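You operate a simulated robot arm through the tools that you are given. There is no shell and no other tool. Be economical: measure what you need, move in short steps, check, and stop when the job is done.

Carry out the task below with a simulated robot arm. There is one attempt and no reset: what you move stays moved.

TASK
Turn the gap knob to 6 mm.
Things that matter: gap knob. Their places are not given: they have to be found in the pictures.

It is judged by the outcome, as a careful person would: the job done as asked, and still so three seconds after it is handed in. It fails if anything else is knocked over, pushed out of place, dropped, spilled or broken.

THE ROBOT
A 7-joint arm with a two-finger parallel gripper, fixed in place. Base frame: the origin is at the foot of the arm, x ahead of it, y to its left, z up. Lengths are in m, angles in rad, forces in N, time in s.
Its first joint turns from -1.152 to 1.152 rad. Payload 2.5 kg.
Tool frame: the origin (TCP) lies between the finger pads and is the grasp point; the fingertips stand 0.023 m ahead of it; z points along the fingers, y is the line along which they close. The gripper opens to 0.094 m. The fingers are 0.038 m wide and 0.01 m thick; the gripper's body (0.054 by 0.096 m) begins 0.039 m behind the TCP.
Orientation is that of the tool frame in the base frame, as [roll, pitch, yaw] about the fixed x, y, z axes, in that order (R = Rz(yaw) Ry(pitch) Rx(roll)). With the fingers straight down and closing along the base's y, the tool's x points along the base's -x, its y along +y and its z along -z.

THE INTERFACE
- The arm moves only by the tool arm_command. Its argument "commands" is a list of rows, each an object (a shift or turn left out is 0, a gripper value left out holds the last) with "xyz": the shift along the base's x, y, z in units of 40 mm (1.0 is 40 mm), a list of three; "dr": the turn, a rotation vector about the base's x, y, z in units of 6 degrees (1.0 is 6 degrees), a list of three; "fingers": the opening, from 0 (shut) to 1 (fully open). In form: [{"xyz": [dx, dy, dz], "dr": [rx, ry, rz], "fingers": fingers}, ...]. A call has 1 to 20 rows; each row shifts and turns the commanded pose from where the row before left it. A call with a number of a shift or a turn outside -1 to 1 is refused whole. A row lasts 0.2 s, in which the tool goes at most 0.05 m and 0.15 rad; a call with a longer step from one row to the next is refused whole, and so is a gripper value outside its range. A pose out of reach is approached as far as the arm can. The call stops where the force on the tool passes 40 N (or 10 N more than at its start, if that is more) or the arm is blocked; 0.2 s more then pass. The fingers move at their own pace (about 0.108 m/s each) and stop on an object; they squeeze with about 22 N. The grip force told is the motor's: it shows also when the fingers shut on nothing. Time passes only in rows, and 0.2 s behind the last, so rows that do not move let the fingers close. It gives the time, the measured TCP pose, the force on the tool (base axes), the opening and the grip force at its end, in the units of the frame above (readings bear some noise).
- Cameras (640 x 400 px; columns grow to the right, rows downward): "scene" is fixed at [0.1539, -0.4329, 0.5716]; the picture's right is [0.65, -0.76, 0.00], its down [-0.30, -0.26, -0.92] and it looks along [0.70, 0.60, -0.40] (base axes); focal length 368 px, centre (320, 200). "wrist" rides on the gripper at [-0.039, 0, -0.044] in the tool frame; the picture's right is [0.00, -1.00, 0.00], its down [0.97, 0.00, -0.24] and it looks along [0.24, 0.00, 0.97] (tool axes); focal length 218 px, centre (320, 200).
- capture(camera): a new picture of that camera. No time passes.
- pixel_to_xyz(camera, pixels): for up to 12 pixels [column, row] of the newest picture of that camera ("zoom" is the newest enlarged one), the place [x, y, z] in the base frame of the surface seen there, good to about 0.002 m, but the place of the scene camera against the robot may be out by one fixed shift of up to 0.025 m in any direction. No time passes.
- close_up(camera, box): a new picture of the part [left, top, right, bottom] of that camera's present view, enlarged. No time passes.
- finish_job(): hands the job in; it is judged then, once.

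Work in short steps. Measure before you move; look again where a grasp or a placing could have gone wrong, and mend it. You have 60 turns and 30 pictures in all, the two below and enlarged ones among them. Open the gripper and draw the arm clear of the work before you hand the job in, unless the task says otherwise; then end with one line.

The tools are called after "Emit:" as name(argument=value, ...) on one line, values as JSON. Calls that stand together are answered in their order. arm_command: Moves the arm, as the interface text tells. Its arguments: {"type":"object","properties":{"commands":{"type":"array","items":{"type":"object","properties":{"xyz":{"type":"array","items":{"type":"number"}},"dr":{"type":"array","items":{"type":"number"}},"fingers":{"type":"number"}}}}},"required":["commands"]} The other tools are called the same way: capture (camera) takes a picture; pixel_to_xyz (camera, pixels) gives the place of the surface under pixels of a picture; close_up (camera, box) takes an enlarged picture of a part of a camera's view; finish_job () hands the job in.

At the start:

```text
time_s: 0.0
eef_pos: [0.408, -0.1183, 0.3816]
tcp_rot: [-3.14, -0.001, 3.141]
ft_force: [0.6, -0.9, -0.7]
finger_gap: 0.0939
gripper_force: 0.2
```

scene: 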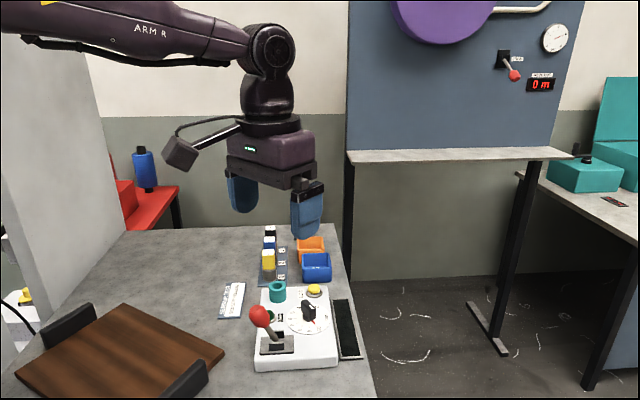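
wrist: 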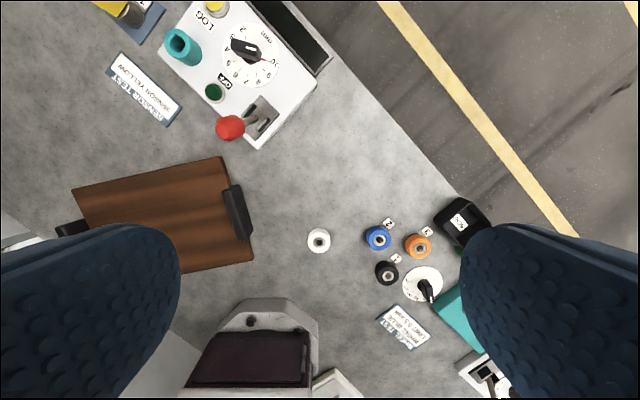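

The scene shows a panel with a knob at about scene (308,312), and the wrist picture shows a second knob at (425,288). I enlarge both to read which is the gap knob.

Emit:
close_up(camera="wrist", box=[150, 0, 340, 150])

Emit:
close_up(camera="wrist", box=[350, 200, 500, 360])

Emit:
close_up(camera="scene", box=[240, 270, 370, 380])

```text
2.67 times, centred on (245, 75) of wrist
```

zoom: 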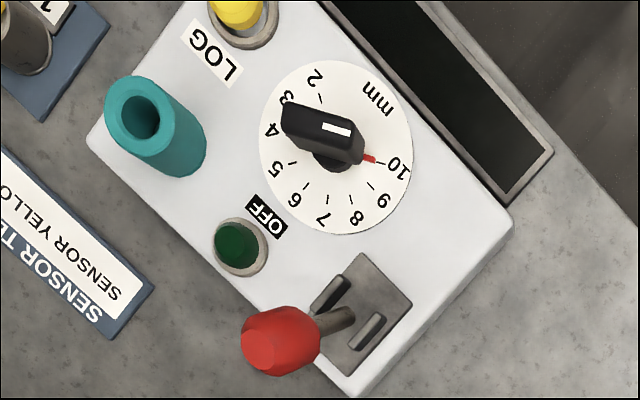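

```text
2.50 times, centred on (425, 280) of wrist
```

zoom: 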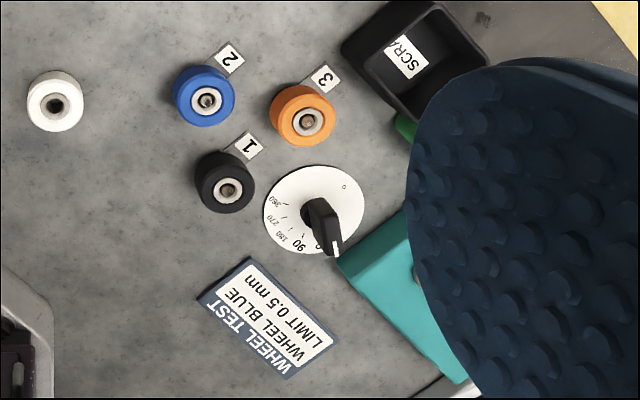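

```text
3.64 times, centred on (305, 325) of scene
```

zoom: 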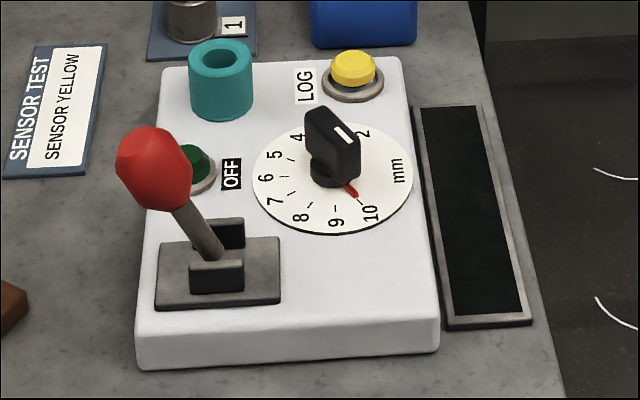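

The mm-scaled knob on the white box is the gap knob, and its red pointer is near 10. I measure the knob, the dial and its neighbours.

Emit:
pixel_to_xyz(camera="wrist", pixels=[[236, 45], [245, 48], [254, 52], [242, 78], [260, 61], [228, 128], [183, 45], [212, 6], [230, 30], [270, 62], [240, 85], [214, 92]])

```text
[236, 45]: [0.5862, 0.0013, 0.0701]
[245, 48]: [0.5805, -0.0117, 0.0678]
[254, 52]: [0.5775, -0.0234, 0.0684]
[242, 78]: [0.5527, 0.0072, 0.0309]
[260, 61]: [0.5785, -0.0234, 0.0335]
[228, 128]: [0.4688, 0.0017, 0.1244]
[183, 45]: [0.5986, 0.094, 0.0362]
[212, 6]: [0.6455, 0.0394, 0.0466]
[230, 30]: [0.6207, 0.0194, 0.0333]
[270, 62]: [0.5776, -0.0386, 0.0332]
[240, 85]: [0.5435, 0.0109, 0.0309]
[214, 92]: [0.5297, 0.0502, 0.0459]
```

The dial comes out at z≈0.033, below the stated table height, so I check this against the table and the scene camera.

Emit:
pixel_to_xyz(camera="wrist", pixels=[[300, 180], [320, 130], [200, 150], [320, 240], [150, 170], [265, 135]])

Emit:
capture(camera="scene")

Emit:
pixel_to_xyz(camera="scene", pixels=[[308, 308], [312, 328], [310, 303], [235, 260], [300, 365], [262, 316]])

```text
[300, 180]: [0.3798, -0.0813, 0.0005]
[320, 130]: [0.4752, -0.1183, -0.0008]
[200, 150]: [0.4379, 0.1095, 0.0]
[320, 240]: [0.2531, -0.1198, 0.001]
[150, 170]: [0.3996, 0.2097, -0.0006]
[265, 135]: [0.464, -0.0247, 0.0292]
```

```text
24 pictures are left
```

scene: 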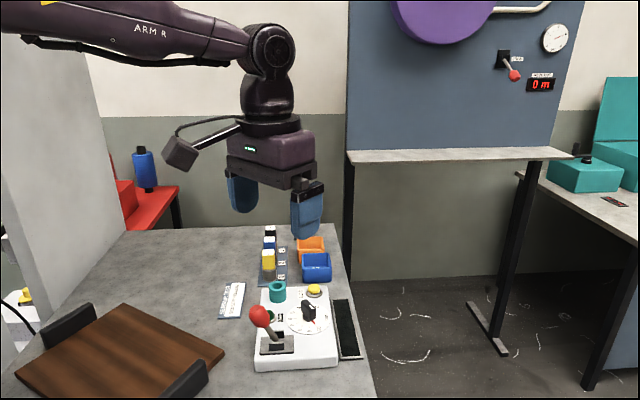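

```text
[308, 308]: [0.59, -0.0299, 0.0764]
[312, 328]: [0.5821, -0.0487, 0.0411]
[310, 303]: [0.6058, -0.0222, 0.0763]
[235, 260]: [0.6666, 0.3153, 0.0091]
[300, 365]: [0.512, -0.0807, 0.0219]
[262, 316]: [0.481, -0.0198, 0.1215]
```

Both cameras put the table near z≈0 (not 0.056), so I trust the measurements: knob top about z 0.07, dial 0.032, axis near (0.58,-0.007). I move above it for a close look.

Emit:
arm_command(commands=[{"xyz": [0.61, 0.565, -0.4]}, {"xyz": [0.61, 0.565, -0.4]}, {"xyz": [0.61, 0.565, -0.4]}, {"xyz": [0.61, 0.565, -0.4]}, {"xyz": [0.61, 0.565, -0.4]}, {}])

Emit:
capture(camera="wrist")

```text
time_s: 1.4
eef_pos: [0.5308, -0.0057, 0.3028]
tcp_rot: [-3.141, 0.0, -3.141]
ft_force: [-0.5, 0.2, 0.0]
finger_gap: 0.0943
gripper_force: 0.1
```

```text
23 pictures are left
```

wrist: 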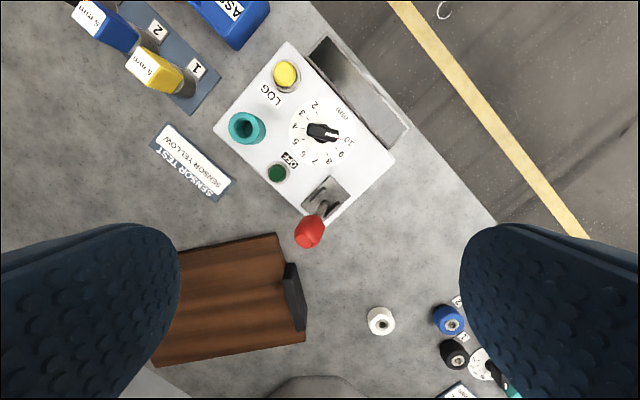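

Emit:
close_up(camera="wrist", box=[280, 95, 360, 170])

Emit:
pixel_to_xyz(camera="wrist", pixels=[[309, 129], [316, 131], [323, 132], [330, 132], [336, 134], [300, 130], [344, 140], [309, 231], [327, 190], [285, 72], [245, 128], [355, 70]])

```text
5.33 times, centred on (320, 132) of wrist
```

zoom: 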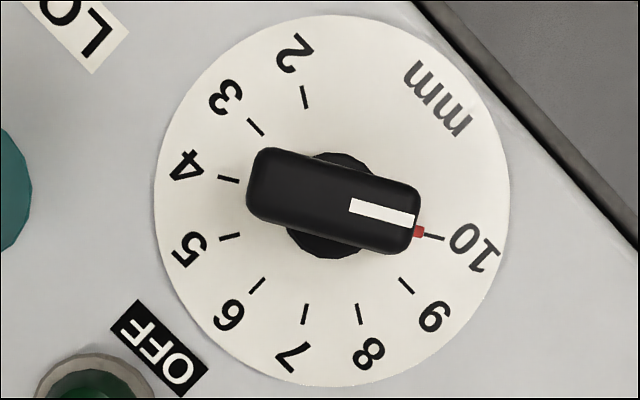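

```text
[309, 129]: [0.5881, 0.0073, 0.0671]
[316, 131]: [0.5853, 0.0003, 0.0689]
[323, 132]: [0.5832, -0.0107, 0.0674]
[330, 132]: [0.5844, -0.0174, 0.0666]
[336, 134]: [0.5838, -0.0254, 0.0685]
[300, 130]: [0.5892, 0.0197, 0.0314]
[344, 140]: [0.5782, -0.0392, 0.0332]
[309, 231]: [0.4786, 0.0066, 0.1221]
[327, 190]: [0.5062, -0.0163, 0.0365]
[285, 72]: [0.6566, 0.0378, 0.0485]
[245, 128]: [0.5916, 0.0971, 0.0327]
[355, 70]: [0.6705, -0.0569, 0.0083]
```

The pointer is on 10, the bar lies about 14.5° clockwise of image-right, and tick 6 is about 115° further clockwise. I go above the axis (0.5865,-0.009) with the tool turned +75.5° so the fingers straddle the bar.

Emit:
arm_command(commands=[{"xyz": [0.107, -0.0063, -0.332], "dr": [0, 0, 0.968], "fingers": 0.6}, {"xyz": [0.107, -0.0063, -0.332], "dr": [0, 0, 0.968]}, {"xyz": [0.107, -0.0063, -0.332], "dr": [0, 0, 0.968]}, {"xyz": [0.107, -0.0063, -0.332], "dr": [0, 0, 0.968]}, {"xyz": [0.107, -0.0063, -0.332], "dr": [0, 0, 0.968]}, {"xyz": [0.107, -0.0063, -0.332], "dr": [0, 0, 0.968]}, {"xyz": [0.107, -0.0063, -0.332], "dr": [0, 0, 0.968]}, {"xyz": [0.107, -0.0063, -0.332], "dr": [0, 0, 0.968]}, {"xyz": [0.107, -0.0063, -0.332], "dr": [0, 0, 0.968]}, {"xyz": [0.107, -0.0063, -0.332], "dr": [0, 0, 0.968]}, {"xyz": [0.107, -0.0063, -0.332], "dr": [0, 0, 0.968]}, {"xyz": [0.107, -0.0063, -0.332], "dr": [0, 0, 0.968]}, {"xyz": [0.107, -0.0063, -0.332], "dr": [0, 0, 0.968]}, {}])

Emit:
capture(camera="wrist")

Emit:
close_up(camera="scene", box=[220, 220, 380, 380])

```text
time_s: 4.4
eef_pos: [0.5848, -0.0094, 0.1292]
tcp_rot: [3.141, 0.0, -1.823]
ft_force: [0.2, 0.6, -0.2]
finger_gap: 0.0565
gripper_force: 0.1
```

```text
21 pictures are left
```

wrist: 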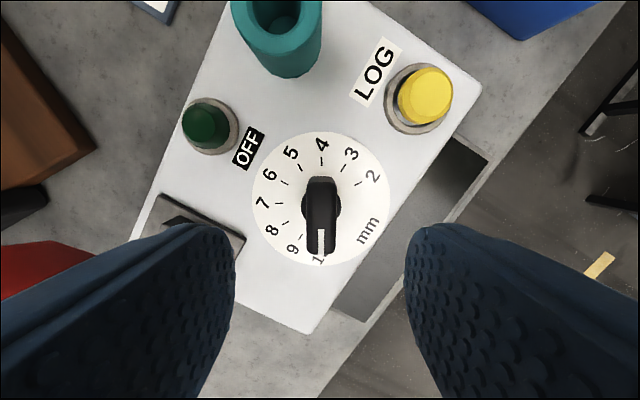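

```text
2.50 times, centred on (300, 300) of scene
```

zoom: 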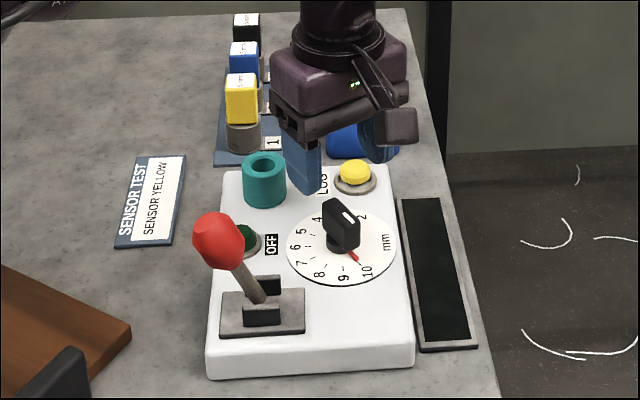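

The bar is upright and centred between the fingers (column 321). I check that the tip height agrees between the cameras before descending.

Emit:
pixel_to_xyz(camera="zoom", pixels=[[308, 188], [308, 170], [340, 208], [345, 235], [300, 345]])

Emit:
pixel_to_xyz(camera="wrist", pixels=[[320, 180], [320, 245], [308, 220], [334, 220], [270, 215], [215, 240], [430, 240]])

```text
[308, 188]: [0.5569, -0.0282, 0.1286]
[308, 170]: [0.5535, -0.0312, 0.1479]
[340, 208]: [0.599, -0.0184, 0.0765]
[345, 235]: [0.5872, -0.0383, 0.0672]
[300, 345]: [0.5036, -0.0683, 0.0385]
```

```text
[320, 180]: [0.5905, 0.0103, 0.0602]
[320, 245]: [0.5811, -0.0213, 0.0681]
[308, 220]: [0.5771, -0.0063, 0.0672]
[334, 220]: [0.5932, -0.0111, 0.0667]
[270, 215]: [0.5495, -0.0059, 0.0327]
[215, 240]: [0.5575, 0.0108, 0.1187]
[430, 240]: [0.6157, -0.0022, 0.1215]
```

Heights agree (knob top 0.068, tips about 0.107). I descend 63 mm so the tips stop about 1 cm above the dial.

Emit:
arm_command(commands=[{"xyz": [0, 0, -0.315]}, {"xyz": [0, 0, -0.315]}, {"xyz": [0, 0, -0.315]}, {"xyz": [0, 0, -0.315]}, {"xyz": [0, 0, -0.315]}, {}])

Emit:
capture(camera="wrist")

Emit:
close_up(camera="scene", box=[220, 220, 380, 380])

```text
time_s: 5.8
eef_pos: [0.5829, -0.0079, 0.0655]
tcp_rot: [3.141, 0.0, -1.826]
ft_force: [-0.1, 0.0, -0.3]
finger_gap: 0.0561
gripper_force: 0.1
```

```text
19 pictures are left
```

wrist: 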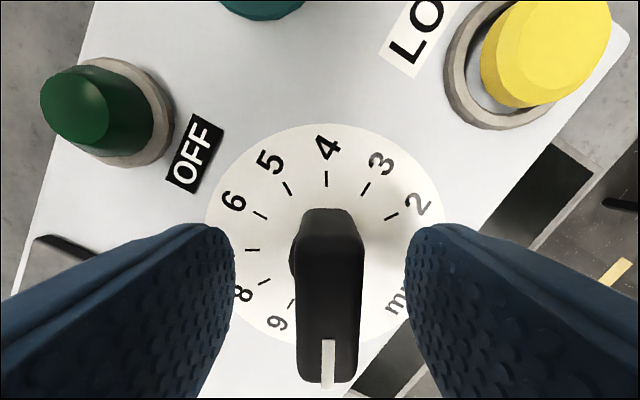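

```text
2.50 times, centred on (300, 300) of scene
```

zoom: 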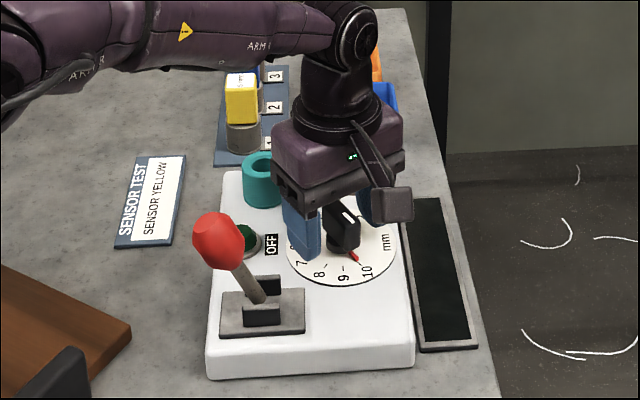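

The bar (column 329) is about 2 mm to the right of the finger midline (column 320). I correct that shift and close the fingers.

Emit:
arm_command(commands=[{"xyz": [0.06, -0.02, 0]}, {}, {"fingers": 0.3}, {"fingers": 0.0}, {}, {}, {}])

Emit:
capture(camera="wrist")

```text
time_s: 7.4
eef_pos: [0.585, -0.008, 0.0662]
tcp_rot: [3.138, 0.001, -1.824]
ft_force: [-21.4, 1.6, 10.5]
finger_gap: 0.016
gripper_force: 45.4
```

```text
17 pictures are left
```

wrist: 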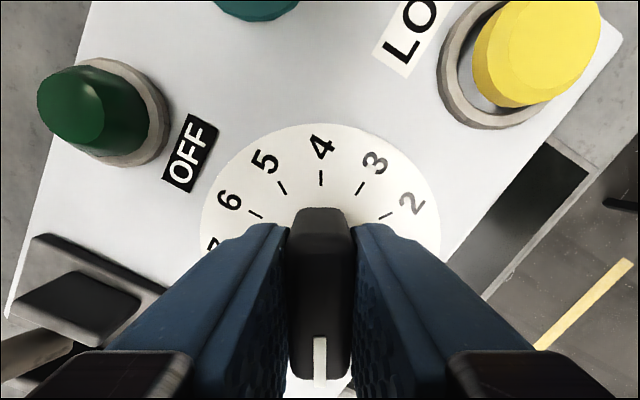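

The bar is gripped (gap 16 mm), but the knob pushes the tool with -21 N in x. I ease back 1.5 mm and start the clockwise turn with a small step.

Emit:
arm_command(commands=[{"xyz": [-0.04, 0, 0]}, {}, {"dr": [0, 0, -0.7]}, {"dr": [0, 0, -0.7]}, {}])

Emit:
close_up(camera="scene", box=[250, 260, 370, 360])

```text
time_s: 8.6
eef_pos: [0.5861, -0.009, 0.0659]
tcp_rot: [-3.14, 0.003, -1.971]
ft_force: [20.6, 14.4, -21.1]
finger_gap: 0.016
gripper_force: 45.9
```

```text
4.00 times, centred on (310, 310) of scene
```

zoom: 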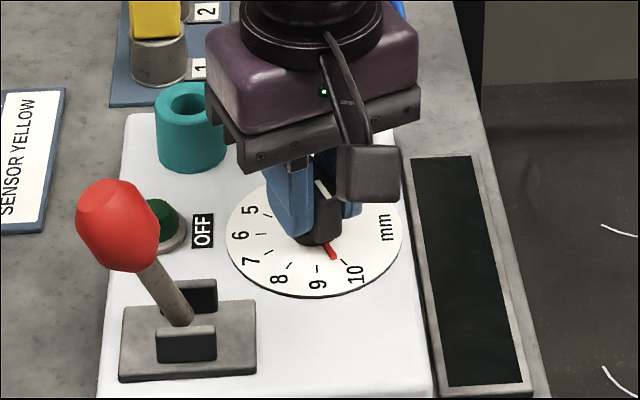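

The knob follows (pointer about a third of the way from 10 to 9). I relax the forces slightly and turn about 30° more.

Emit:
arm_command(commands=[{"xyz": [0.015, 0.012, -0.015], "dr": [0, 0, -0.7]}, {"dr": [0, 0, -0.7]}, {"dr": [0, 0, -0.7]}, {"dr": [0, 0, -0.7]}, {"dr": [0, 0, -0.7]}, {"dr": [0, 0, -0.7]}, {"dr": [0, 0, -0.7]}, {}])

```text
time_s: 10.0
eef_pos: [0.5854, -0.0089, 0.0651]
tcp_rot: [3.136, -0.008, -2.397]
ft_force: [-7.6, -0.1, 2.3]
finger_gap: 0.0159
gripper_force: 44.8
stopped in row 7: the force on the tool passed its limit (the readings are from after the stop); the commanded pose is now the measured one
```

It has turned about 33° in total, then a force transient stopped it; the force is low now. I continue in shorter chunks.

Emit:
arm_command(commands=[{"dr": [0, 0, -0.6]}, {"dr": [0, 0, -0.6]}, {"dr": [0, 0, -0.6]}, {"dr": [0, 0, -0.6]}, {}])

Emit:
close_up(camera="scene", box=[250, 260, 370, 360])

```text
time_s: 11.2
eef_pos: [0.5865, -0.0086, 0.0647]
tcp_rot: [3.136, -0.012, -2.65]
ft_force: [-28.0, -2.4, 18.0]
finger_gap: 0.0162
gripper_force: 45.2
```

```text
4.00 times, centred on (310, 310) of scene
```

zoom: 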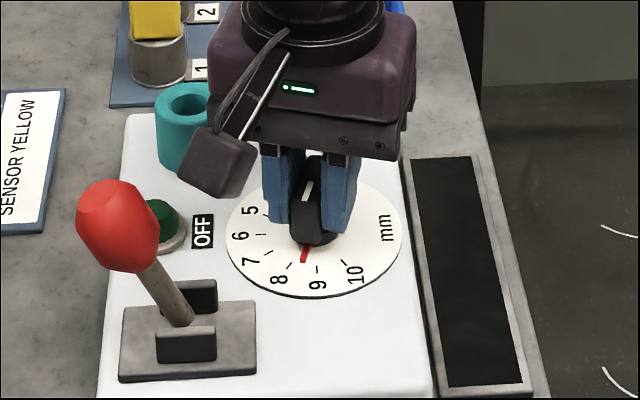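

The pointer is about 8.4 and still following. The dark box on the gripper is swinging toward the teal cup, so I measure its clearance.

Emit:
pixel_to_xyz(camera="zoom", pixels=[[190, 180], [228, 195], [245, 165], [195, 155], [180, 92], [215, 130], [175, 165], [110, 190], [150, 235]])

```text
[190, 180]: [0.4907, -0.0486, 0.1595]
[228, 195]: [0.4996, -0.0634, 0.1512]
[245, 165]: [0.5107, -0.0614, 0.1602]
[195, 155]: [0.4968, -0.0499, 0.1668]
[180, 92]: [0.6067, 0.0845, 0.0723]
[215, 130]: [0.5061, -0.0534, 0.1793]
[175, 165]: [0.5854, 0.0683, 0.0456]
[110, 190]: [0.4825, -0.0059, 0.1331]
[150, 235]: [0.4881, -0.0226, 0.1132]
```

Emit:
pixel_to_xyz(camera="zoom", pixels=[[112, 181], [120, 181], [130, 184], [140, 192], [100, 184], [212, 197], [218, 198], [224, 198], [182, 183], [243, 170]])

```text
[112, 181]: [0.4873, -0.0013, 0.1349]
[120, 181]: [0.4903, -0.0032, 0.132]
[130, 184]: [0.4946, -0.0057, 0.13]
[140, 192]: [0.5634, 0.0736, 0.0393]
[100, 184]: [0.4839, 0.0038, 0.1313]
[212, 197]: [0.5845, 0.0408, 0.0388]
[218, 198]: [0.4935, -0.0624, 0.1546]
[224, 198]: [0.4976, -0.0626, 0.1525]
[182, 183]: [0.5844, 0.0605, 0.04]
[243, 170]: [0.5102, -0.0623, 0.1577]
```

The box clears the lever ball by about 16 mm, so turning on is safe. I relax the forces and continue.

Emit:
arm_command(commands=[{"xyz": [-0.025, 0, 0.015], "dr": [0, 0, -0.5]}, {"dr": [0, 0, -0.6]}, {"dr": [0, 0, -0.6]}, {"dr": [0, 0, -0.6]}, {}])

```text
time_s: 12.4
eef_pos: [0.5847, -0.0076, 0.0651]
tcp_rot: [3.135, -0.003, -2.892]
ft_force: [25.6, 2.5, -16.4]
finger_gap: 0.0162
gripper_force: 45.1
```

Emit:
arm_command(commands=[{"xyz": [0.015, 0, -0.008], "dr": [0, 0, -0.6]}, {"dr": [0, 0, -0.6]}, {"dr": [0, 0, -0.6]}, {"dr": [0, 0, -0.6]}, {}])

Emit:
close_up(camera="scene", box=[250, 260, 370, 360])

```text
time_s: 13.6
eef_pos: [0.5852, -0.0085, 0.0674]
tcp_rot: [3.133, -0.004, 3.139]
ft_force: [23.5, -0.4, -24.0]
finger_gap: 0.0161
gripper_force: 45.8
```

```text
4.00 times, centred on (310, 310) of scene
```

zoom: 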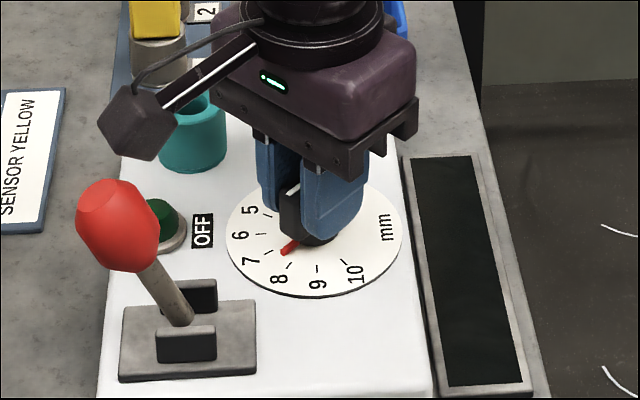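

Total turn is 75.6° and the pointer is about 7.4, as expected. About 39° remain, so I do most of it.

Emit:
arm_command(commands=[{"xyz": [0.015, 0, -0.015], "dr": [0, 0, -0.6]}, {"dr": [0, 0, -0.6]}, {"dr": [0, 0, -0.6]}, {"dr": [0, 0, -0.6]}, {}])

Emit:
arm_command(commands=[{"dr": [0, 0, -0.6]}, {"dr": [0, 0, -0.6]}, {"dr": [0, 0, -0.6]}, {"dr": [0, 0, -0.6]}, {}])

Emit:
close_up(camera="scene", box=[250, 260, 370, 360])

```text
time_s: 14.8
eef_pos: [0.5849, -0.0086, 0.0654]
tcp_rot: [3.133, -0.009, 2.888]
ft_force: [5.1, 7.1, 0.5]
finger_gap: 0.0159
gripper_force: 45.1
```

```text
time_s: 16.0
eef_pos: [0.5857, -0.008, 0.0651]
tcp_rot: [3.133, -0.008, 2.636]
ft_force: [4.6, 12.1, 12.0]
finger_gap: 0.0159
gripper_force: 44.8
```

```text
4.00 times, centred on (310, 310) of scene
```

zoom: 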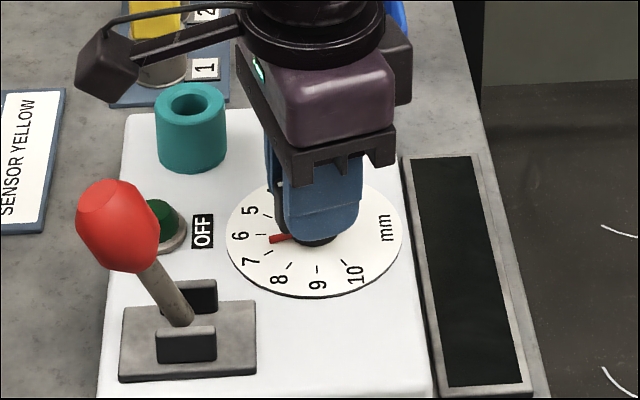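

104° turned, pointer about 6.3. I turn the last 10.5° and look before releasing.

Emit:
arm_command(commands=[{"dr": [0, 0, -0.6]}, {"dr": [0, 0, -0.6]}, {"dr": [0, 0, -0.55]}, {}, {}])

Emit:
close_up(camera="scene", box=[280, 290, 340, 340])

Emit:
capture(camera="wrist")

```text
time_s: 17.2
eef_pos: [0.5847, -0.0078, 0.0668]
tcp_rot: [3.132, -0.005, 2.455]
ft_force: [19.2, 15.9, -4.7]
finger_gap: 0.0158
gripper_force: 44.6
```

```text
8.00 times, centred on (310, 315) of scene
```

zoom: 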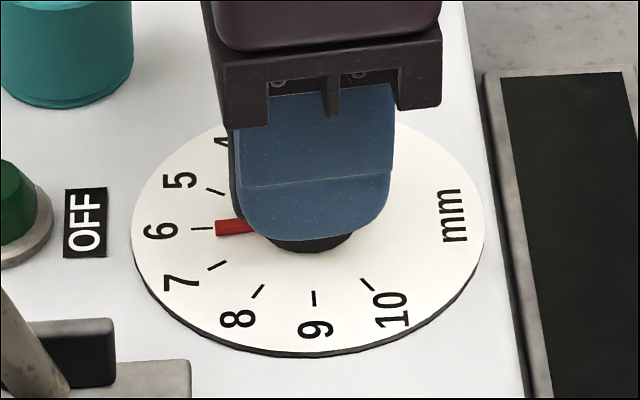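

```text
11 pictures are left
```

wrist: 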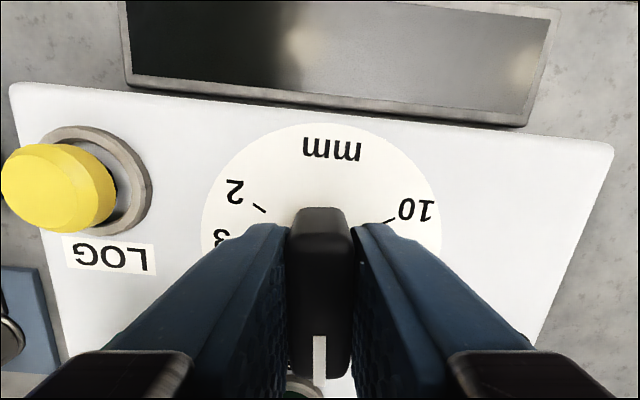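

The pointer lines up with the 6 tick. I relax the side force, open the fingers and rise straight up.

Emit:
arm_command(commands=[{"xyz": [0.015, 0.012, -0.004]}, {"fingers": 0.3}, {"fingers": 0.6}, {}, {"xyz": [0, 0, 0.4]}, {"xyz": [0, 0, 0.8]}, {"xyz": [0, 0, 0.9]}, {"xyz": [0, 0, 0.9]}, {"xyz": [0, 0, 0.9]}, {"xyz": [0, 0, 0.9]}, {}])

Emit:
close_up(camera="scene", box=[280, 290, 340, 340])

Emit:
capture(camera="wrist")

```text
time_s: 19.6
eef_pos: [0.5852, -0.0064, 0.2572]
tcp_rot: [3.135, -0.01, 2.453]
ft_force: [-0.5, 1.1, 0.1]
finger_gap: 0.0565
gripper_force: 0.1
```

```text
8.00 times, centred on (310, 315) of scene
```

zoom: 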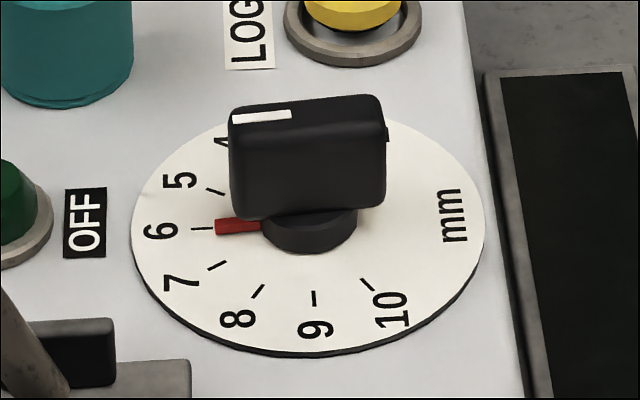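

```text
9 pictures are left
```

wrist: 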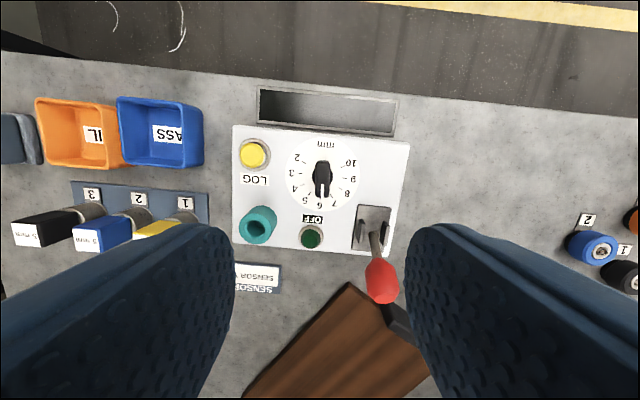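

The pointer sits at the 6 tick after release. One enlarged overhead view to confirm the angle.

Emit:
close_up(camera="wrist", box=[282, 132, 362, 216])

```text
4.76 times, centred on (322, 174) of wrist
```

zoom: 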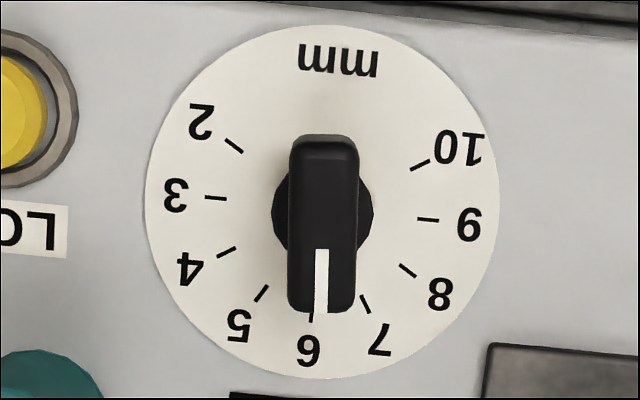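

The bar hides the pointer in this view, and its alignment with the tick is uncertain by a few degrees. I shift the camera 10 cm to the pointer side, in the pointer's own plane, to compare tick and pointer without parallax.

Emit:
arm_command(commands=[{"xyz": [-0.643, 0.53, 0]}, {"xyz": [-0.643, 0.53, 0]}, {"xyz": [-0.643, 0.53, 0]}, {}, {}])

Emit:
capture(camera="wrist")

```text
time_s: 20.8
eef_pos: [0.5089, 0.0563, 0.258]
tcp_rot: [3.134, -0.007, 2.455]
ft_force: [0.0, 0.2, -0.5]
finger_gap: 0.0566
gripper_force: 0.0
```

```text
7 pictures are left
```

wrist: 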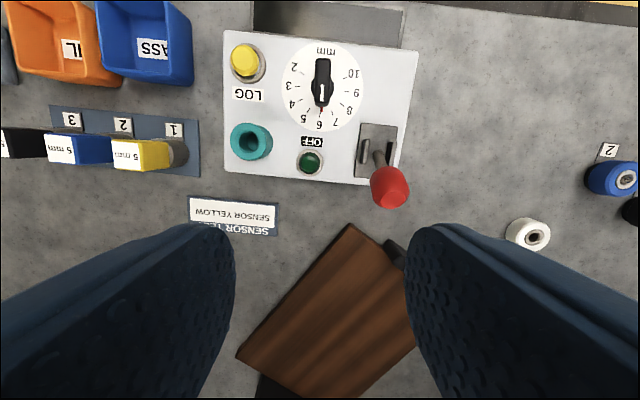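

Emit:
close_up(camera="wrist", box=[290, 60, 354, 136])

```text
5.26 times, centred on (322, 98) of wrist
```

zoom: 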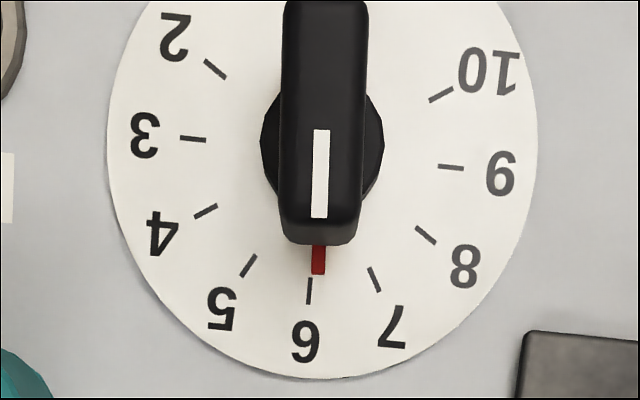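

The pointer (column 318) is about 3.5° short of the 6 tick (column 309), so it reads about 6.1. I go back, regrip and turn 3.5° more.

Emit:
arm_command(commands=[{"xyz": [0.643, -0.53, 0]}, {"xyz": [0.643, -0.53, 0]}, {"xyz": [0.643, -0.53, 0]}, {}, {"xyz": [0, 0, -0.9]}, {"xyz": [0, 0, -0.9]}, {"xyz": [0, 0, -0.9]}, {"xyz": [0, 0, -0.8]}, {"xyz": [0, 0, -0.7]}, {"xyz": [0, 0, -0.6]}, {}, {}])

Emit:
arm_command(commands=[{"fingers": 0.3}, {"fingers": 0.0}, {}, {}, {}])

```text
time_s: 23.4
eef_pos: [0.5828, -0.008, 0.0651]
tcp_rot: [3.136, -0.01, 2.456]
ft_force: [0.8, 0.5, -0.2]
finger_gap: 0.0566
gripper_force: 0.1
```

```text
time_s: 24.6
eef_pos: [0.5848, -0.0073, 0.0664]
tcp_rot: [3.133, -0.008, 2.456]
ft_force: [9.5, 11.2, -3.8]
finger_gap: 0.016
gripper_force: 45.4
```

Gripped again with low forces. I turn 3.5° and check the yaw.

Emit:
arm_command(commands=[{"dr": [0, 0, -0.3]}, {"dr": [0, 0, -0.3]}, {}, {}])

Emit:
arm_command(commands=[{"xyz": [0.01, 0.01, 0]}, {"fingers": 0.3}, {"fingers": 0.6}, {}, {"xyz": [0, 0, 0.4]}, {"xyz": [0, 0, 0.8]}, {"xyz": [0, 0, 0.9]}, {"xyz": [0, 0, 0.9]}, {"xyz": [0, 0, 0.9]}, {"xyz": [0, 0, 0.9]}, {"xyz": [-0.643, 0.53, 0]}, {"xyz": [-0.643, 0.53, 0]}, {"xyz": [-0.643, 0.53, 0]}, {}, {}])

Emit:
close_up(camera="wrist", box=[285, 45, 363, 140])

```text
time_s: 25.6
eef_pos: [0.5839, -0.0071, 0.0659]
tcp_rot: [3.137, -0.014, 2.393]
ft_force: [-21.9, 17.0, 10.0]
finger_gap: 0.0161
gripper_force: 45.3
```

```text
time_s: 28.8
eef_pos: [0.5089, 0.055, 0.2605]
tcp_rot: [3.137, -0.009, 2.395]
ft_force: [-0.5, 0.3, 0.9]
finger_gap: 0.0564
gripper_force: 0.0
```

```text
4.21 times, centred on (324, 92) of wrist
```

zoom: 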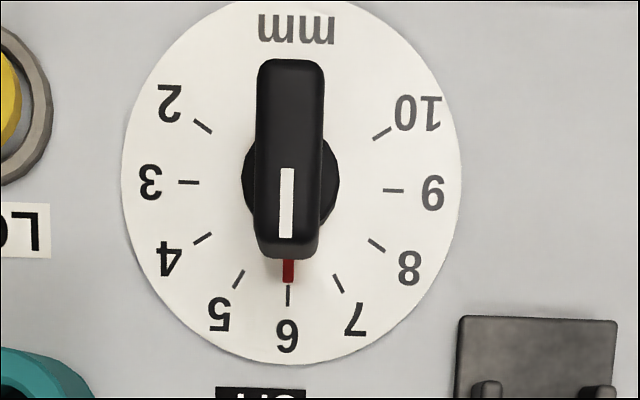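

The pointer (column 288) now points exactly at the 6 tick (column 288). A last scene picture checks the rest.

Emit:
capture(camera="scene")

```text
4 pictures are left
```

scene: 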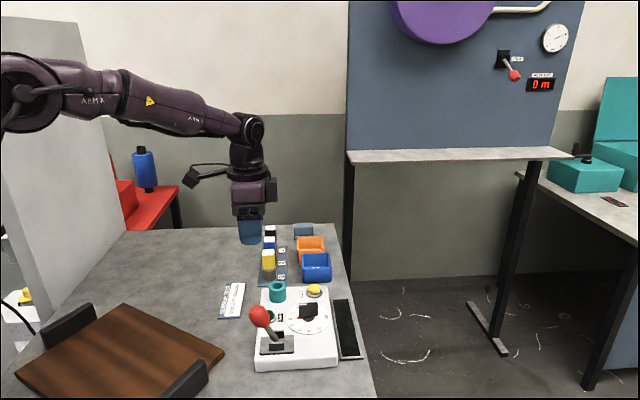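

Nothing else has moved, the gripper is open and the arm is clear, so I hand the job in.

Emit:
finish_job()

```text
The job is handed in.
```

The gap knob is set to 6 mm: after a small correction its pointer lines up with the 6 tick, and nothing else was moved.
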